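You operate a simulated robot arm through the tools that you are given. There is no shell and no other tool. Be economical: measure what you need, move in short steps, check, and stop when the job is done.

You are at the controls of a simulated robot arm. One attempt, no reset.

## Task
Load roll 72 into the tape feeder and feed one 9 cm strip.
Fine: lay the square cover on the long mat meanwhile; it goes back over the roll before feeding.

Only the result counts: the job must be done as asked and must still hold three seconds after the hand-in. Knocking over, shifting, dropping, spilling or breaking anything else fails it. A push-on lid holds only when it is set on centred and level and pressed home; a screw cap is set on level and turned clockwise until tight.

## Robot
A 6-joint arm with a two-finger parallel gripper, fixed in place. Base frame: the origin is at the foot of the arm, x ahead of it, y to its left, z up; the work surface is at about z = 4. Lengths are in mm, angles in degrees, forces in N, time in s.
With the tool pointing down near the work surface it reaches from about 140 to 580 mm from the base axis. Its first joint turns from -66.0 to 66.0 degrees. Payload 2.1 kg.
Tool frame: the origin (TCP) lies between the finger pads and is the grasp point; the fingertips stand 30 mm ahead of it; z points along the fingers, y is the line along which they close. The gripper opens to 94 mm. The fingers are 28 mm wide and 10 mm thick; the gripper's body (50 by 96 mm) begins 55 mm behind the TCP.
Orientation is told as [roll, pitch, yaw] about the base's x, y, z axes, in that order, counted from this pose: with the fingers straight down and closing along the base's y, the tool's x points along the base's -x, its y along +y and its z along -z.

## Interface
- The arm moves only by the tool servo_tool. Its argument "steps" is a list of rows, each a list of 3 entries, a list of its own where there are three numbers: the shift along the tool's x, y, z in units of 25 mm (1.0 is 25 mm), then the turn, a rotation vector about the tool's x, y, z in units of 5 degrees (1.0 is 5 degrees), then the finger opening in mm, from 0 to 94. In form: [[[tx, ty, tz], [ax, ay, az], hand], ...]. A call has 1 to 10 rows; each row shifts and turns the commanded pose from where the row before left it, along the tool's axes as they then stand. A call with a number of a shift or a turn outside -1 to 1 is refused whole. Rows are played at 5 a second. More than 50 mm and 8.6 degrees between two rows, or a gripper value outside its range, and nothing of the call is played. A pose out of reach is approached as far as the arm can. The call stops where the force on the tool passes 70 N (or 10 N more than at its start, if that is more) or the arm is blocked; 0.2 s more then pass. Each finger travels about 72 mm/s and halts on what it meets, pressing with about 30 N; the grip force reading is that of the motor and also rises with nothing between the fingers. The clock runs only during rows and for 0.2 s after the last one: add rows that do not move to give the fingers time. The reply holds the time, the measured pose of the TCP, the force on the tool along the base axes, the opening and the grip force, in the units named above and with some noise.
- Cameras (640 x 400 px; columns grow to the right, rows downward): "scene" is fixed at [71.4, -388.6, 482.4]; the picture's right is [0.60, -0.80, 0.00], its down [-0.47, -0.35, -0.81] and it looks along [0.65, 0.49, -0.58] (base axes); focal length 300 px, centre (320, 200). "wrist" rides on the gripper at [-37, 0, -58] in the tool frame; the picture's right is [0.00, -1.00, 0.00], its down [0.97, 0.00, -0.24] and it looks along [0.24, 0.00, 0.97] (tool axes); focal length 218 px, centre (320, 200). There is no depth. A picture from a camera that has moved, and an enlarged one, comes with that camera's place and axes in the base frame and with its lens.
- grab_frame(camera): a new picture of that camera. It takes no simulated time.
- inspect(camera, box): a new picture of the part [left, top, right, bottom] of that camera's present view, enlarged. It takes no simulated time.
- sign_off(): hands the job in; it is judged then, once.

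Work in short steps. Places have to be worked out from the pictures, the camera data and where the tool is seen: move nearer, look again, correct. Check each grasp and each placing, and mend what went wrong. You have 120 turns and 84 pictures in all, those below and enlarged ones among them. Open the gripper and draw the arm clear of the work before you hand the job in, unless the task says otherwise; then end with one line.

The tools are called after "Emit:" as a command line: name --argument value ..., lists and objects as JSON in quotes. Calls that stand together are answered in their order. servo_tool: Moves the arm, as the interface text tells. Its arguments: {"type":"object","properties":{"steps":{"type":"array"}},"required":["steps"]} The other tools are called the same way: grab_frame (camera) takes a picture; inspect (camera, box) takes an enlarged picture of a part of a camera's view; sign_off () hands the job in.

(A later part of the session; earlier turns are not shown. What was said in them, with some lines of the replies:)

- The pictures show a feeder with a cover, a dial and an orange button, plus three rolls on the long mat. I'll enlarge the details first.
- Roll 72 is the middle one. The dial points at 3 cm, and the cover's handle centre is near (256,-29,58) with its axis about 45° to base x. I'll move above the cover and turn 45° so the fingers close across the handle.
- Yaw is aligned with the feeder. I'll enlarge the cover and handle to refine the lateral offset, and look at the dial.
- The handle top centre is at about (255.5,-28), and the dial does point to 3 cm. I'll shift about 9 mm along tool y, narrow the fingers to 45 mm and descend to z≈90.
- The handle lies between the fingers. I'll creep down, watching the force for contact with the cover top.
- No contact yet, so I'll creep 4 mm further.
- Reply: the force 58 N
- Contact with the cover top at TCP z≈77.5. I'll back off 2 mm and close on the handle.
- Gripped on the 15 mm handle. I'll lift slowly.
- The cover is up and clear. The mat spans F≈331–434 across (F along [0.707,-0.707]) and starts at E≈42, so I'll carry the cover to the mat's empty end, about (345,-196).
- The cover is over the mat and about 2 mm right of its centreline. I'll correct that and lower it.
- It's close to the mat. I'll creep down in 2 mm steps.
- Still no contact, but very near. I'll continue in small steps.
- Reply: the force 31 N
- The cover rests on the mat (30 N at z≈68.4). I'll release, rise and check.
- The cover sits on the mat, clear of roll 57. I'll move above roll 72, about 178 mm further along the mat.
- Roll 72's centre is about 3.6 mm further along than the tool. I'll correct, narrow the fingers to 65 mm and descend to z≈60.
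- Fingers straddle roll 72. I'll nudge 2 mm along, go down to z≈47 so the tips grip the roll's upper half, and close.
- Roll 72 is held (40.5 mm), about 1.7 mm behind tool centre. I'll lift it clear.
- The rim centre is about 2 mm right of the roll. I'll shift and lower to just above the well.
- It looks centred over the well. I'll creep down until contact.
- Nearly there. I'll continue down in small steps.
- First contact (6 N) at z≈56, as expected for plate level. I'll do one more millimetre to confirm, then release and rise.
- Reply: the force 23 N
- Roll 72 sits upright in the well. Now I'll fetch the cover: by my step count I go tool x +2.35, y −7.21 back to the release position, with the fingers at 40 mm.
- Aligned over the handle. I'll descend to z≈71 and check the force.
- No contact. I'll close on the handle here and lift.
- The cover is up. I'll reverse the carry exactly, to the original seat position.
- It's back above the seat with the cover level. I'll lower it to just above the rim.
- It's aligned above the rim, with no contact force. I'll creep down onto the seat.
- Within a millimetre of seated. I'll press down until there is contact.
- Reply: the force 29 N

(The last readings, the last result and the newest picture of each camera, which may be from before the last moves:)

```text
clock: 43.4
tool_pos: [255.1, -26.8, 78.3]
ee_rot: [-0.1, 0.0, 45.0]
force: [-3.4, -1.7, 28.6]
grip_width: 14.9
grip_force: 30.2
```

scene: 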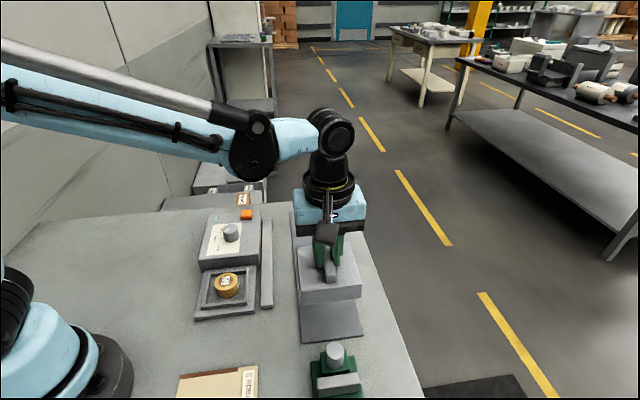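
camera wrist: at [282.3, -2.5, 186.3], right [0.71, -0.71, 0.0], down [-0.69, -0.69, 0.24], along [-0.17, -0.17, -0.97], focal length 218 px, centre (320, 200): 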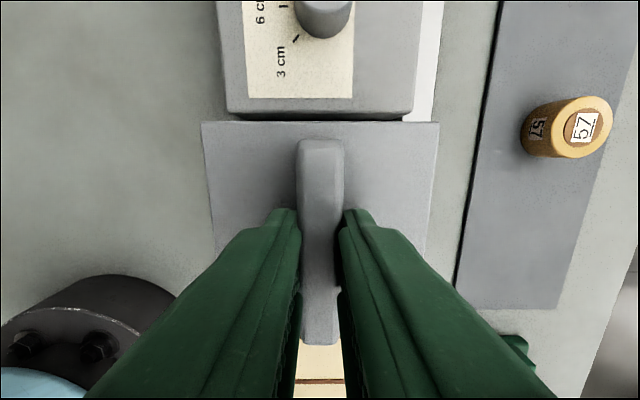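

Seated at the expected height. I'll press a little harder, then release and rise.

Emit:
servo_tool --steps '[[[0, 0, 0.05], [0, 0, 0], 5], [[0, 0, 0], [0, 0, 0], 5]]'

Emit:
servo_tool --steps '[[[0, 0, -0.08], [0, 0, 0], 5], [[0, 0, 0], [0, 0, 0], 20], [[0, 0, 0], [0, 0, 0], 40], [[0, 0, 0], [0, 0, 0], 40], [[0, 0, -0.4], [0, 0, 0], 40], [[0, 0, -1], [0, 0, 0], 40], [[0, 0, -1], [0, 0, 0], 50], [[0, 0, -1], [0, 0, 0], 60], [[0, 0, -0.5], [0, 0, 0], 60], [[0, 0, 0], [0, 0, 0], 60]]'

Emit:
grab_frame --camera "wrist"

Emit:
inspect --camera "scene" --box '[180, 240, 280, 330]'

```text
clock: 43.9
tool_pos: [254.7, -28.1, 77.0]
ee_rot: [-0.1, 0.0, 45.0]
force: [-3.3, -0.2, 18.3]
grip_width: 15.1
grip_force: 30.1
stopped in row 2: the force on the tool passed its limit (the readings are from after the stop); the commanded pose is now the measured one
```

```text
clock: 46.1
tool_pos: [256.5, -26.2, 176.7]
ee_rot: [0.0, 0.0, 45.0]
force: [-1.1, -0.1, -1.2]
grip_width: 60.1
grip_force: 0.0
```

```text
42 pictures are left
camera wrist: at [282.7, -1.7, 233.3], right [0.71, -0.71, 0.0], down [-0.69, -0.69, 0.24], along [-0.17, -0.17, -0.97], focal length 218 px, centre (320, 200)
```

wrist: 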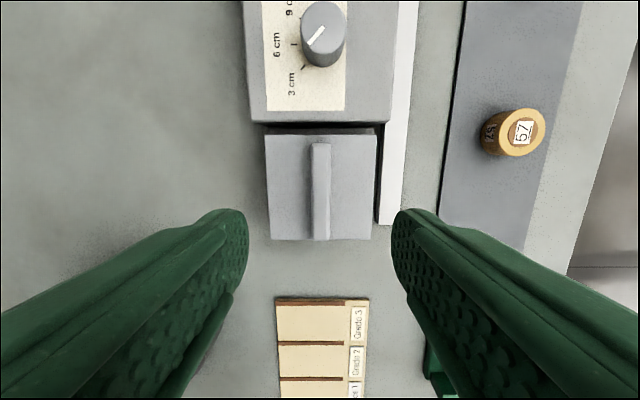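

```text
4.44 times, centred on (230, 285) of scene
camera zoom: at [71.4, -388.6, 482.4], right [0.6, -0.8, 0.0], down [-0.47, -0.35, -0.81], along [0.65, 0.49, -0.58], focal length 1334 px, centre (720, -178)
```

zoom: 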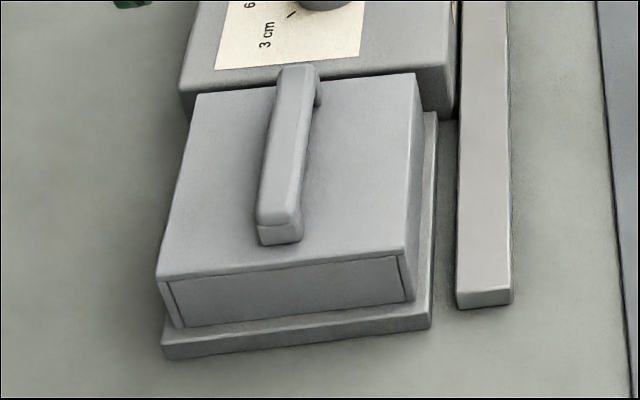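

The cover is seated exactly as it was originally. Next is the dial: the knob top is around (341,53,63), so I'll move above it.

Emit:
servo_tool --steps '[[[-0.9, 0, 0], [0, 0, 0], 60], [[-0.9, 0, 0], [0, 0, 0], 60], [[-0.9, -0.05, 0], [0, 0, 0], 60], [[-0.9, -0.05, 0], [0, 0, 0], 60], [[-0.9, 0, 0], [0, 0, 0], 60], [[-0.17, 0, 0.8], [0, 0, 0], 60], [[0, 0, 0], [0, 0, 0], 60]]'

Emit:
grab_frame --camera "wrist"

Emit:
inspect --camera "wrist" --box '[250, 120, 390, 240]'

```text
clock: 47.7
tool_pos: [339.8, 53.5, 154.9]
ee_rot: [0.1, 0.1, 45.1]
force: [0.4, -0.2, -0.2]
grip_width: 59.9
grip_force: 0.0
```

```text
40 pictures are left
camera wrist: at [367.6, 78.9, 212.5], right [0.71, -0.71, 0.0], down [-0.69, -0.69, 0.24], along [-0.17, -0.17, -0.97], focal length 218 px, centre (320, 200)
```

wrist: 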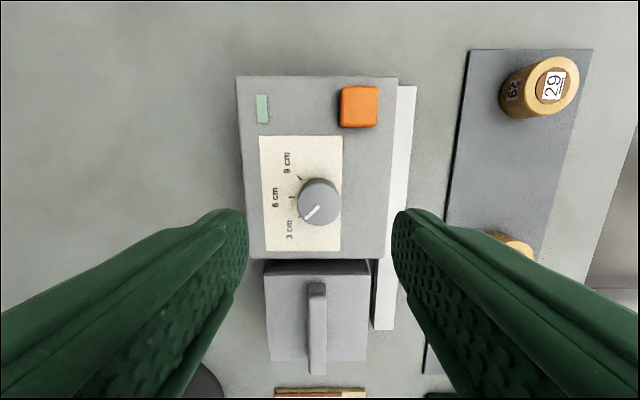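

```text
3.33 times, centred on (320, 180) of wrist
camera zoom: at [367.6, 78.9, 212.5], right [0.71, -0.71, 0.0], down [-0.69, -0.69, 0.24], along [-0.17, -0.17, -0.97], focal length 728 px, centre (320, 267)
```

zoom: 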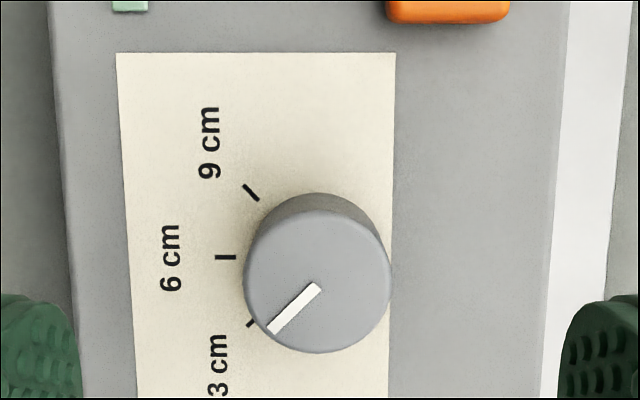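

The knob centre is about 2.5 mm toward the base of the tool axis. I'll correct, narrow to 48 mm and descend to z≈88.

Emit:
servo_tool --steps '[[[0.1, 0.015, 0.8], [0, 0, 0], 48], [[0, 0, 0.8], [0, 0, 0], 48], [[0, 0, 0.8], [0, 0, 0], 48], [[0, 0, 0.2], [0, 0, 0], 48], [[0, 0, 0], [0, 0, 0], 48]]'

Emit:
grab_frame --camera "wrist"

Emit:
inspect --camera "scene" --box '[180, 190, 280, 270]'

```text
clock: 48.9
tool_pos: [337.9, 52.8, 91.6]
ee_rot: [0.0, 0.1, 45.0]
force: [-0.6, 0.2, -0.1]
grip_width: 48.0
grip_force: 0.0
```

```text
38 pictures are left
camera wrist: at [365.4, 77.4, 148.1], right [0.71, -0.71, 0.0], down [-0.69, -0.69, 0.24], along [-0.17, -0.17, -0.97], focal length 218 px, centre (320, 200)
```

wrist: 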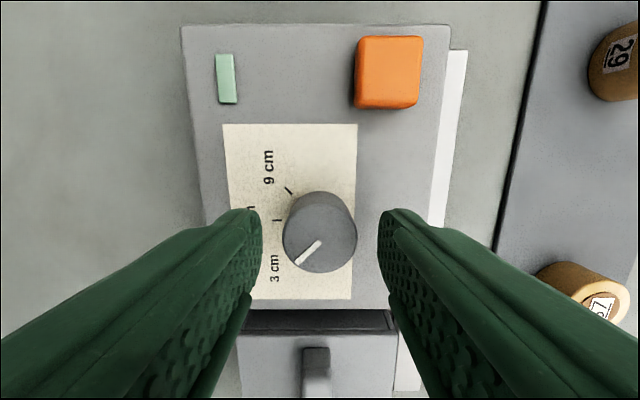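

```text
5.00 times, centred on (230, 230) of scene
camera zoom: at [71.4, -388.6, 482.4], right [0.6, -0.8, 0.0], down [-0.47, -0.35, -0.81], along [0.65, 0.49, -0.58], focal length 1501 px, centre (770, 50)
```

zoom: 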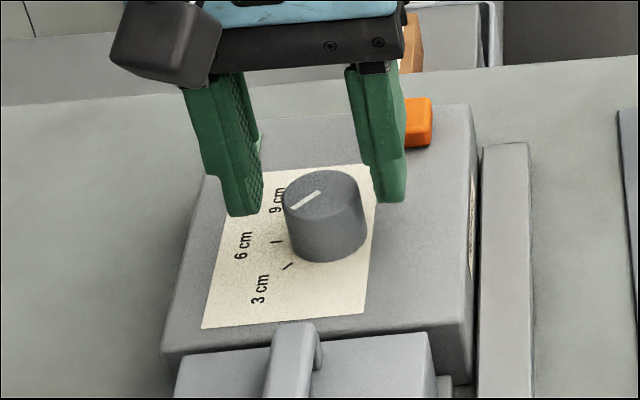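

The fingers straddle the knob. I'll nudge 1.2 mm and creep down about 10 mm, watching the force.

Emit:
servo_tool --steps '[[[0.05, 0, 0.12], [0, 0, 0], 48], [[0, 0, 0.12], [0, 0, 0], 48], [[0, 0, 0.1], [0, 0, 0], 48], [[0, 0, 0.08], [0, 0, 0], 48], [[0, 0, 0], [0, 0, 0], 48]]'

Emit:
inspect --camera "scene" --box '[180, 190, 280, 270]'

```text
clock: 50.1
tool_pos: [336.6, 51.3, 80.2]
ee_rot: [0.0, 0.1, 45.0]
force: [-0.1, 0.5, 1.2]
grip_width: 47.8
grip_force: 0.1
```

```text
5.00 times, centred on (230, 230) of scene
camera zoom: at [71.4, -388.6, 482.4], right [0.6, -0.8, 0.0], down [-0.47, -0.35, -0.81], along [0.65, 0.49, -0.58], focal length 1501 px, centre (770, 50)
```

zoom: 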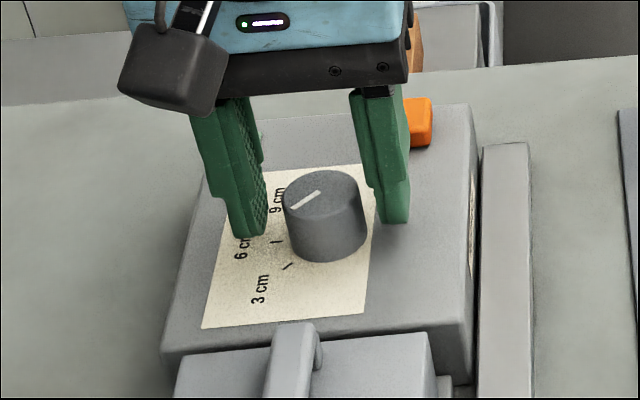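

The tips are mid-knob. I'll go 3 mm lower and close.

Emit:
servo_tool --steps '[[[0, 0, 0.12], [0, 0, 0], 48], [[0, 0, 0], [0, 0, 0], 40], [[0, 0, 0], [0, 0, 0], 30], [[0, 0, 0], [0, 0, 0], 22], [[0, 0, 0], [0, 0, 0], 22]]'

Emit:
inspect --camera "wrist" --box '[220, 130, 420, 300]'

```text
clock: 51.3
tool_pos: [336.6, 51.1, 77.2]
ee_rot: [0.0, 0.1, 45.0]
force: [-6.1, 4.4, 1.3]
grip_width: 31.6
grip_force: 45.0
```

```text
2.35 times, centred on (320, 215) of wrist
camera zoom: at [364.1, 76.3, 134.3], right [0.71, -0.71, 0.0], down [-0.69, -0.69, 0.24], along [-0.17, -0.17, -0.97], focal length 514 px, centre (320, 165)
```

zoom: 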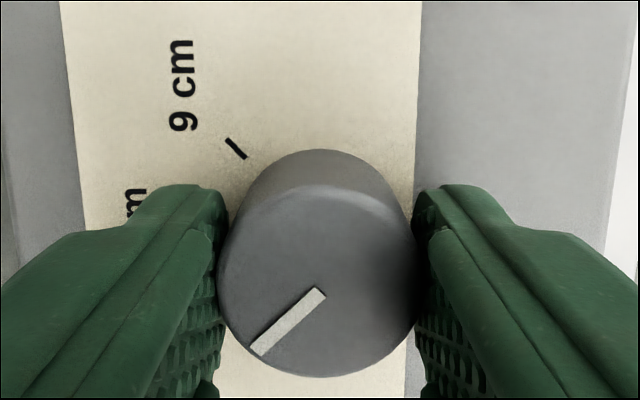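

Knob gripped (31.6 mm). I'll turn it clockwise as seen from above, 45° first, and check.

Emit:
servo_tool --steps '[[[0, 0.02, 0], [0, 0, 1], 22], [[0, 0, 0], [0, 0, 1], 22], [[0, 0, 0], [0, 0, 1], 22], [[0, 0, 0], [0, 0, 1], 22], [[0, 0, 0], [0, 0, 1], 22], [[0, 0, 0], [0, 0, 1], 22], [[0, 0, 0], [0, 0, 1], 22], [[0, 0, 0], [0, 0, 1], 22], [[0, 0, 0], [0, 0, 1], 22], [[0, 0, 0], [0, 0, 0], 22]]'

Emit:
inspect --camera "wrist" --box '[220, 130, 420, 300]'

```text
clock: 53.5
tool_pos: [336.9, 51.4, 76.7]
ee_rot: [-0.1, 0.1, 0.0]
force: [-8.3, 3.4, 28.8]
grip_width: 31.7
grip_force: 44.9
```

```text
2.35 times, centred on (320, 215) of wrist
camera zoom: at [374.8, 50.4, 134.3], right [0.0, -1.0, 0.0], down [-0.97, 0.0, 0.24], along [-0.24, 0.0, -0.97], focal length 514 px, centre (320, 165)
```

zoom: 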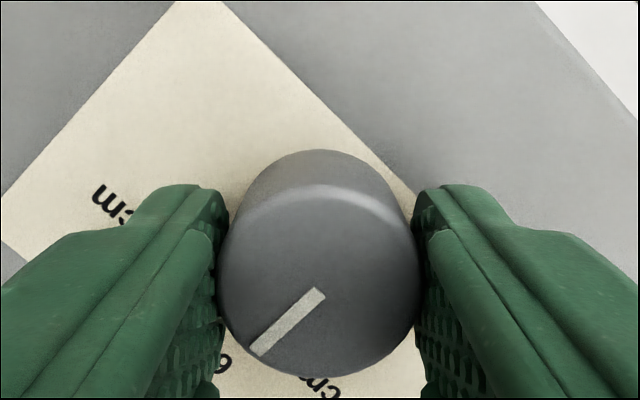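

The knob follows without slipping. Some vertical force built up, so I'll raise 0.8 mm and turn the remaining 45°.

Emit:
servo_tool --steps '[[[0, 0, -0.03], [0, 0, 1], 22], [[0, 0, 0], [0, 0, 1], 22], [[0, 0, 0], [0, 0, 1], 22], [[0, 0, 0], [0, 0, 1], 22], [[0, 0, 0], [0, 0, 1], 22], [[0, 0, 0], [0, 0, 1], 22], [[0, 0, 0], [0, 0, 1], 22], [[0, 0, 0], [0, 0, 1], 22], [[0, 0, 0], [0, 0, 1], 22], [[0, 0, 0], [0, 0, 0], 22]]'

Emit:
inspect --camera "wrist" --box '[220, 130, 420, 300]'

Emit:
inspect --camera "scene" --box '[180, 190, 280, 270]'

```text
clock: 55.7
tool_pos: [336.3, 51.1, 77.5]
ee_rot: [0.0, 0.2, -45.0]
force: [4.6, 18.3, -34.0]
grip_width: 31.6
grip_force: 44.7
```

```text
2.35 times, centred on (320, 215) of wrist
camera zoom: at [364.2, 24.6, 135.0], right [-0.71, -0.71, 0.0], down [-0.69, 0.69, 0.24], along [-0.17, 0.17, -0.97], focal length 514 px, centre (320, 165)
```

zoom: 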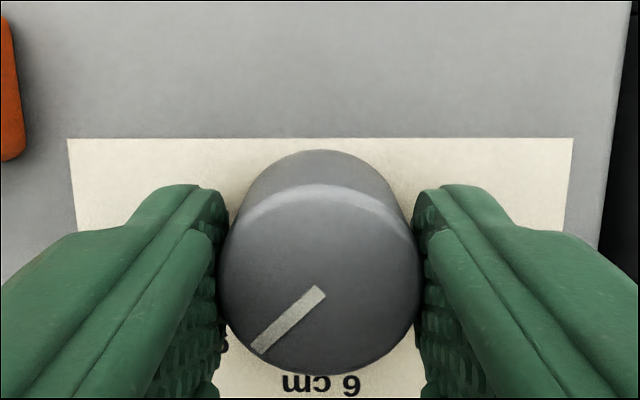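

```text
5.00 times, centred on (230, 230) of scene
camera zoom: at [71.5, -388.6, 482.4], right [0.6, -0.8, 0.0], down [-0.47, -0.35, -0.81], along [0.65, 0.49, -0.58], focal length 1501 px, centre (770, 50)
```

zoom: 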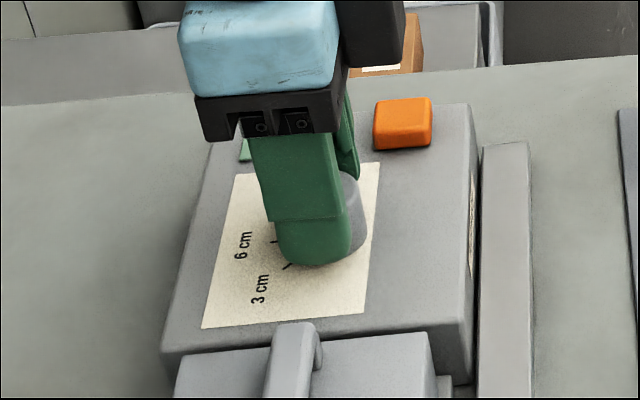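

The knob has turned 90° with the gripper. I'll ease the load, release and rise to check the pointer.

Emit:
servo_tool --steps '[[[0, 0, 0.015], [0, 0, 0], 24], [[0, 0, 0], [0, 0, 0], 38], [[0, 0, 0], [0, 0, 0], 48], [[0, 0, 0], [0, 0, 0], 48], [[0, 0, -0.5], [0, 0, 0], 48], [[0, 0, -1], [0, 0, 0], 48], [[0, 0, -1], [0, 0, 0], 48], [[0, 0, -1], [0, 0, 0], 48], [[0, 0, 0], [0, 0, 0], 48]]'

Emit:
grab_frame --camera "wrist"

Emit:
inspect --camera "wrist" --box '[240, 120, 400, 250]'

```text
clock: 57.7
tool_pos: [337.6, 51.4, 165.8]
ee_rot: [-0.1, 0.1, -45.0]
force: [-0.1, 0.8, -0.2]
grip_width: 48.0
grip_force: 0.0
```

```text
31 pictures are left
camera wrist: at [364.6, 24.4, 222.8], right [-0.71, -0.71, 0.0], down [-0.69, 0.69, 0.24], along [-0.17, 0.17, -0.97], focal length 218 px, centre (320, 200)
```

wrist: 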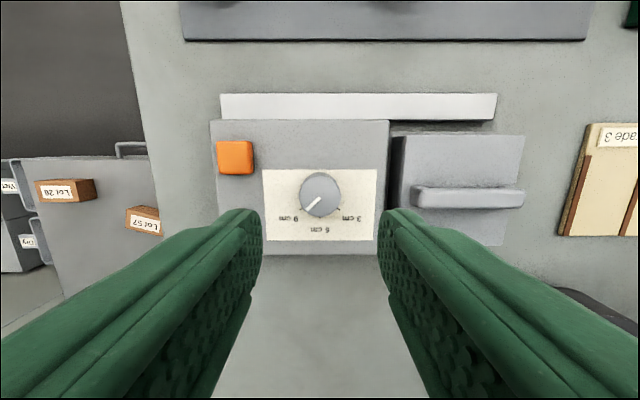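

```text
3.08 times, centred on (320, 185) of wrist
camera zoom: at [364.6, 24.4, 222.8], right [-0.71, -0.71, 0.0], down [-0.69, 0.69, 0.24], along [-0.17, 0.17, -0.97], focal length 672 px, centre (320, 246)
```

zoom: 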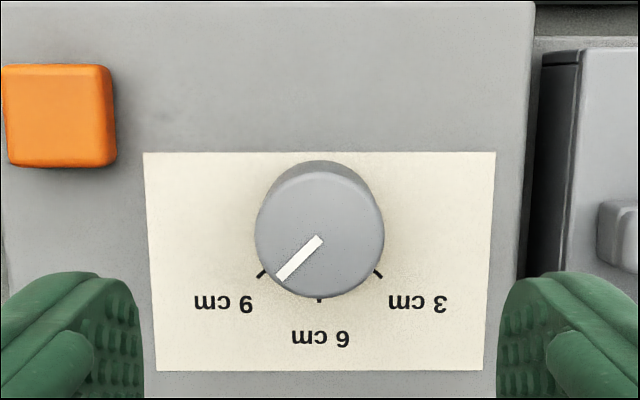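

The pointer is now at 9 cm. The orange button is near (405,76), so I'll close the fingers and move above it.

Emit:
servo_tool --steps '[[[-0.4, 0.87, 0], [0, 0, 0], 30], [[-0.4, 0.87, 0], [0, 0, 0], 15], [[-0.42, 0.88, 0], [0, 0, 0], 0], [[0, 0, 0.8], [0, 0, 0], 0], [[0, 0, 0.8], [0, 0, 0], 0], [[0, 0, 0.5], [0, 0, 0], 0], [[0, 0, 0], [0, 0, 0], 0]]'

Emit:
grab_frame --camera "wrist"

Emit:
inspect --camera "scene" --box '[190, 170, 310, 270]'

```text
clock: 59.3
tool_pos: [405.3, 76.3, 112.2]
ee_rot: [0.0, 0.1, -45.0]
force: [0.2, 0.2, -0.7]
grip_width: 0.0
grip_force: 29.6
```

```text
29 pictures are left
camera wrist: at [433.0, 48.6, 169.4], right [-0.71, -0.71, 0.0], down [-0.69, 0.69, 0.24], along [-0.17, 0.17, -0.97], focal length 218 px, centre (320, 200)
```

wrist: 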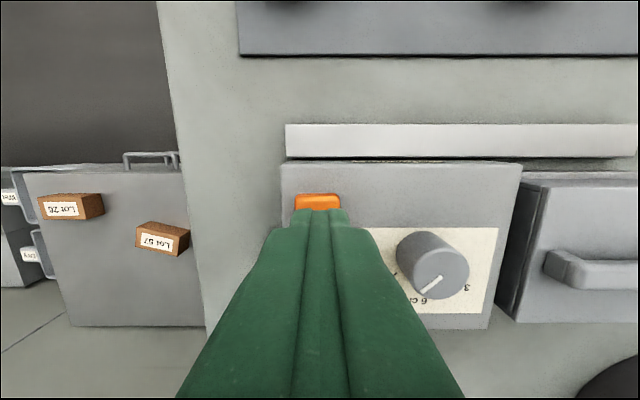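

```text
4.00 times, centred on (250, 220) of scene
camera zoom: at [71.4, -388.6, 482.4], right [0.6, -0.8, 0.0], down [-0.47, -0.35, -0.81], along [0.65, 0.49, -0.58], focal length 1201 px, centre (600, 120)
```

zoom: 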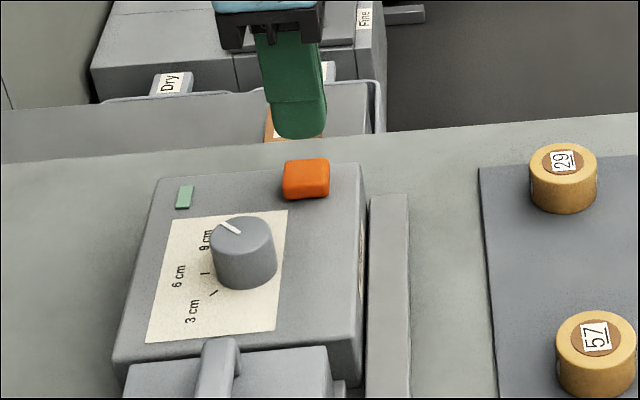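

The fingertips are centred over the button to within a millimetre or so. I'll descend to just above it.

Emit:
servo_tool --steps '[[[0, 0, 0.4], [0, 0, 0], 0], [[0, 0, 0.3], [0, 0, 0], 0], [[0, 0, 0], [0, 0, 0], 0]]'

Emit:
inspect --camera "scene" --box '[200, 180, 290, 250]'

```text
clock: 60.1
tool_pos: [404.7, 75.8, 95.0]
ee_rot: [-0.1, 0.0, -45.0]
force: [0.0, 0.2, 1.0]
grip_width: 0.0
grip_force: 30.1
```

```text
5.71 times, centred on (245, 215) of scene
camera zoom: at [71.4, -388.6, 482.4], right [0.6, -0.8, 0.0], down [-0.47, -0.35, -0.81], along [0.65, 0.49, -0.58], focal length 1715 px, centre (749, 114)
```

zoom: 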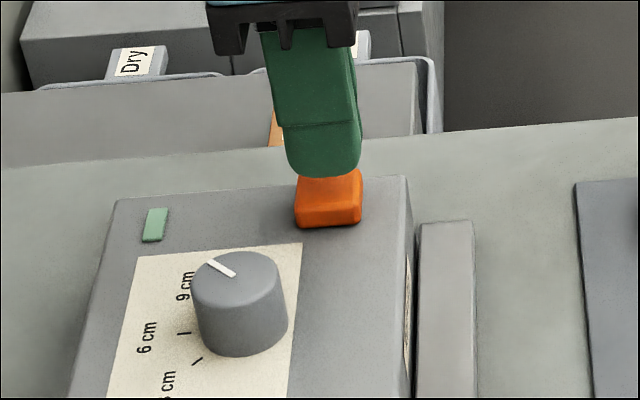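

I'll creep down onto the button in one steady press, watching the force.

Emit:
servo_tool --steps '[[[0, 0, 0.12], [0, 0, 0], 0], [[0, 0, 0.12], [0, 0, 0], 0], [[0, 0, 0.08], [0, 0, 0], 0], [[0, 0, 0], [0, 0, 0], 0]]'

```text
clock: 61.1
tool_pos: [404.7, 75.4, 88.2]
ee_rot: [-0.1, 0.0, -45.0]
force: [0.4, 0.0, -0.7]
grip_width: 0.0
grip_force: 30.1
```

Emit:
servo_tool --steps '[[[0, 0, 0.06], [0, 0, 0], 0], [[0, 0, 0.06], [0, 0, 0], 0], [[0, 0, 0], [0, 0, 0], 0]]'

Emit:
inspect --camera "scene" --box '[200, 180, 290, 250]'

```text
clock: 61.9
tool_pos: [404.6, 75.9, 83.4]
ee_rot: [-0.1, -0.1, -44.9]
force: [0.5, 0.1, 0.1]
grip_width: 0.0
grip_force: 29.6
```

```text
5.71 times, centred on (245, 215) of scene
camera zoom: at [71.4, -388.6, 482.4], right [0.6, -0.8, 0.0], down [-0.47, -0.35, -0.81], along [0.65, 0.49, -0.58], focal length 1715 px, centre (749, 114)
```

zoom: 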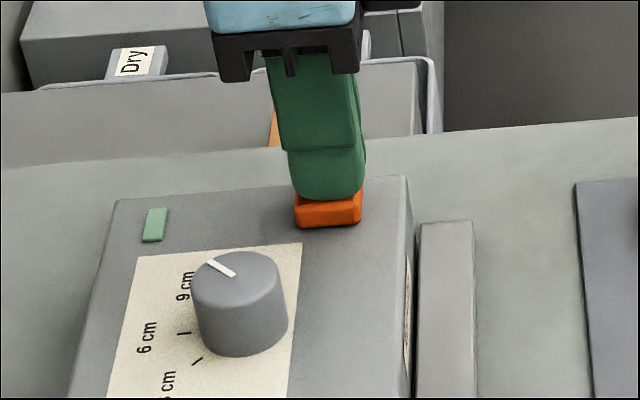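

Tips just above or at the button top, with no force yet. I'll continue.

Emit:
servo_tool --steps '[[[0, 0, 0.06], [0, 0, 0], 0], [[0, 0, 0.06], [0, 0, 0], 0], [[0, 0, 0], [0, 0, 0], 0]]'

Emit:
inspect --camera "scene" --box '[200, 180, 290, 250]'

```text
clock: 62.7
tool_pos: [403.8, 75.8, 80.5]
ee_rot: [-0.1, -0.1, -45.0]
force: [0.5, -0.3, 1.4]
grip_width: 0.0
grip_force: 29.4
```

```text
5.71 times, centred on (245, 215) of scene
camera zoom: at [71.4, -388.6, 482.4], right [0.6, -0.8, 0.0], down [-0.47, -0.35, -0.81], along [0.65, 0.49, -0.58], focal length 1715 px, centre (749, 114)
```

zoom: 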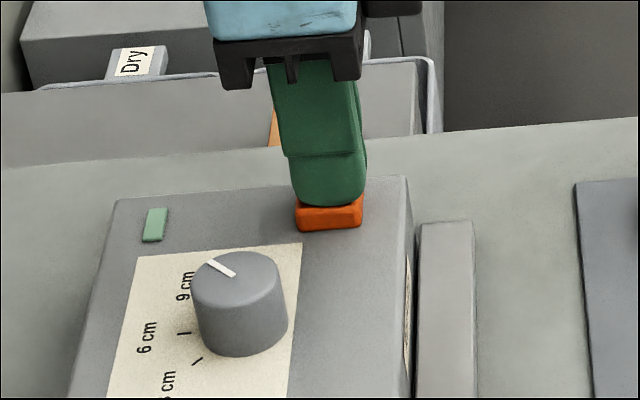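

The force is starting to rise. I'll press further.

Emit:
servo_tool --steps '[[[0, 0, 0.06], [0, 0, 0], 0], [[0, 0, 0.06], [0, 0, 0], 0], [[0, 0, 0], [0, 0, 0], 0]]'

Emit:
grab_frame --camera "scene"

```text
clock: 63.5
tool_pos: [404.8, 75.8, 78.4]
ee_rot: [0.0, 0.0, -45.0]
force: [-0.4, 0.5, 2.2]
grip_width: 0.0
grip_force: 29.9
```

```text
24 pictures are left
```

scene: 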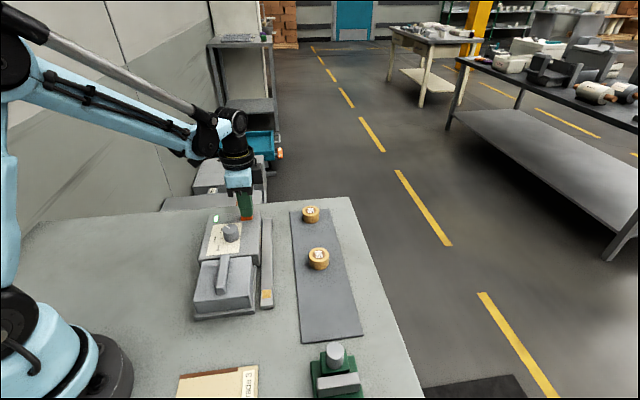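

The lamp is lit and tape is coming out on the tray, so the button has registered. I'll rise straight off it.

Emit:
servo_tool --steps '[[[0, 0, -1], [0, 0, 0], 0], [[0, 0, -1], [0, 0, 0], 0], [[0, 0, -1], [0, 0, 0], 0], [[0, 0, -1], [0, 0, 0], 20], [[0, 0, -1], [0, 0, 0], 40], [[0, 0, 0], [0, 0, 0], 60], [[0, 0, 0], [0, 0, 0], 60], [[0, 0, 0], [0, 0, 0], 60], [[0, 0, 0], [0, 0, 0], 60], [[0, 0, 0], [0, 0, 0], 60]]'

Emit:
inspect --camera "scene" --box '[180, 200, 300, 330]'

Emit:
grab_frame --camera "wrist"

```text
clock: 65.7
tool_pos: [404.3, 76.8, 202.9]
ee_rot: [-0.1, -0.1, -45.0]
force: [0.6, 0.4, 0.8]
grip_width: 60.2
grip_force: 0.0
```

```text
3.08 times, centred on (240, 265) of scene
camera zoom: at [71.4, -388.6, 482.4], right [0.6, -0.8, 0.0], down [-0.47, -0.35, -0.81], along [0.65, 0.49, -0.58], focal length 924 px, centre (566, 0)
```

zoom: 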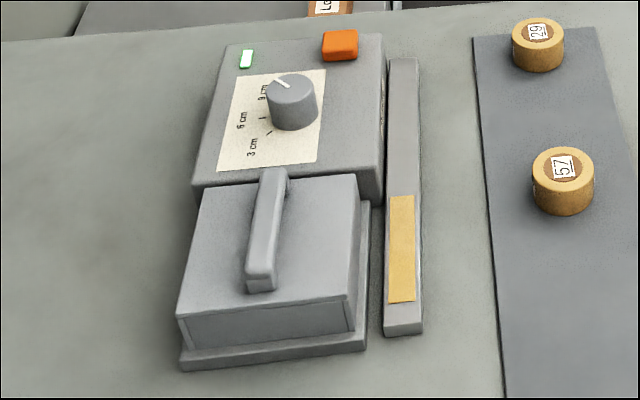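

```text
22 pictures are left
camera wrist: at [431.9, 49.1, 259.9], right [-0.71, -0.71, 0.0], down [-0.69, 0.69, 0.24], along [-0.17, 0.17, -0.97], focal length 218 px, centre (320, 200)
```

wrist: 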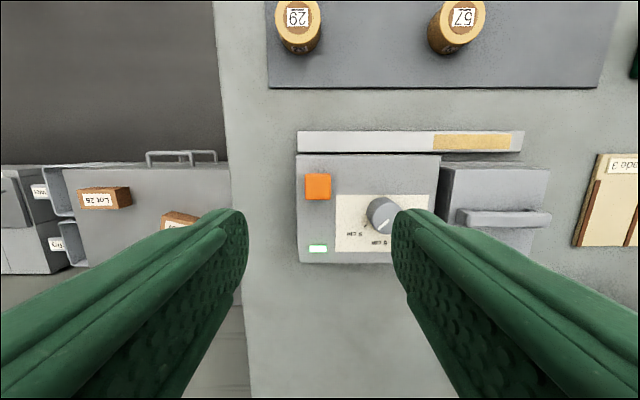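

A strip of roughly 9 cm lies on the tray. I'll wait a little and check that the feed has finished.

Emit:
servo_tool --steps '[[[0, 0, -0.5], [0, 0, 0], 60], [[0, 0, 0], [0, 0, 0], 60], [[0, 0, 0], [0, 0, 0], 60], [[0, 0, 0], [0, 0, 0], 60], [[0, 0, 0], [0, 0, 0], 60], [[0, 0, 0], [0, 0, 0], 60], [[0, 0, 0], [0, 0, 0], 60], [[0, 0, 0], [0, 0, 0], 60], [[0, 0, 0], [0, 0, 0], 60], [[0, 0, 0], [0, 0, 0], 60]]'

Emit:
inspect --camera "scene" --box '[180, 200, 300, 330]'

```text
clock: 67.9
tool_pos: [405.2, 76.1, 216.2]
ee_rot: [-0.1, 0.1, -45.0]
force: [0.3, -0.7, -0.2]
grip_width: 60.1
grip_force: 0.1
```

```text
3.08 times, centred on (240, 265) of scene
camera zoom: at [71.4, -388.6, 482.4], right [0.6, -0.8, 0.0], down [-0.47, -0.35, -0.81], along [0.65, 0.49, -0.58], focal length 924 px, centre (566, 0)
```

zoom: 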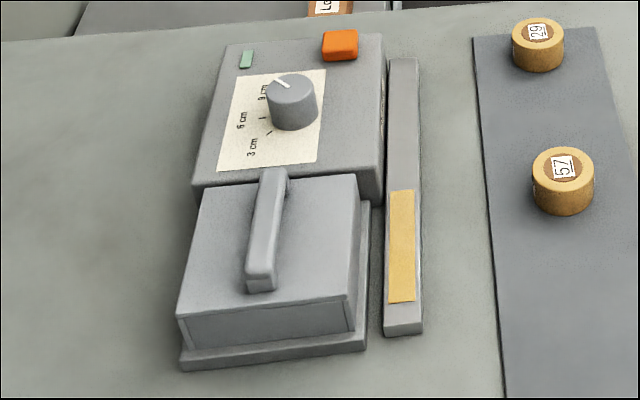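

The lamp is out and the feed is finished. The strip is complete, the cover is seated, and the arm is clear with its gripper open, so I'm handing in.

Emit:
sign_off

```text
The job is handed in.
```

Roll 72 is in the feeder with the square cover back over it, the dial is on 9 cm, and one strip was fed onto the tray; it measures about 9 cm in the picture.
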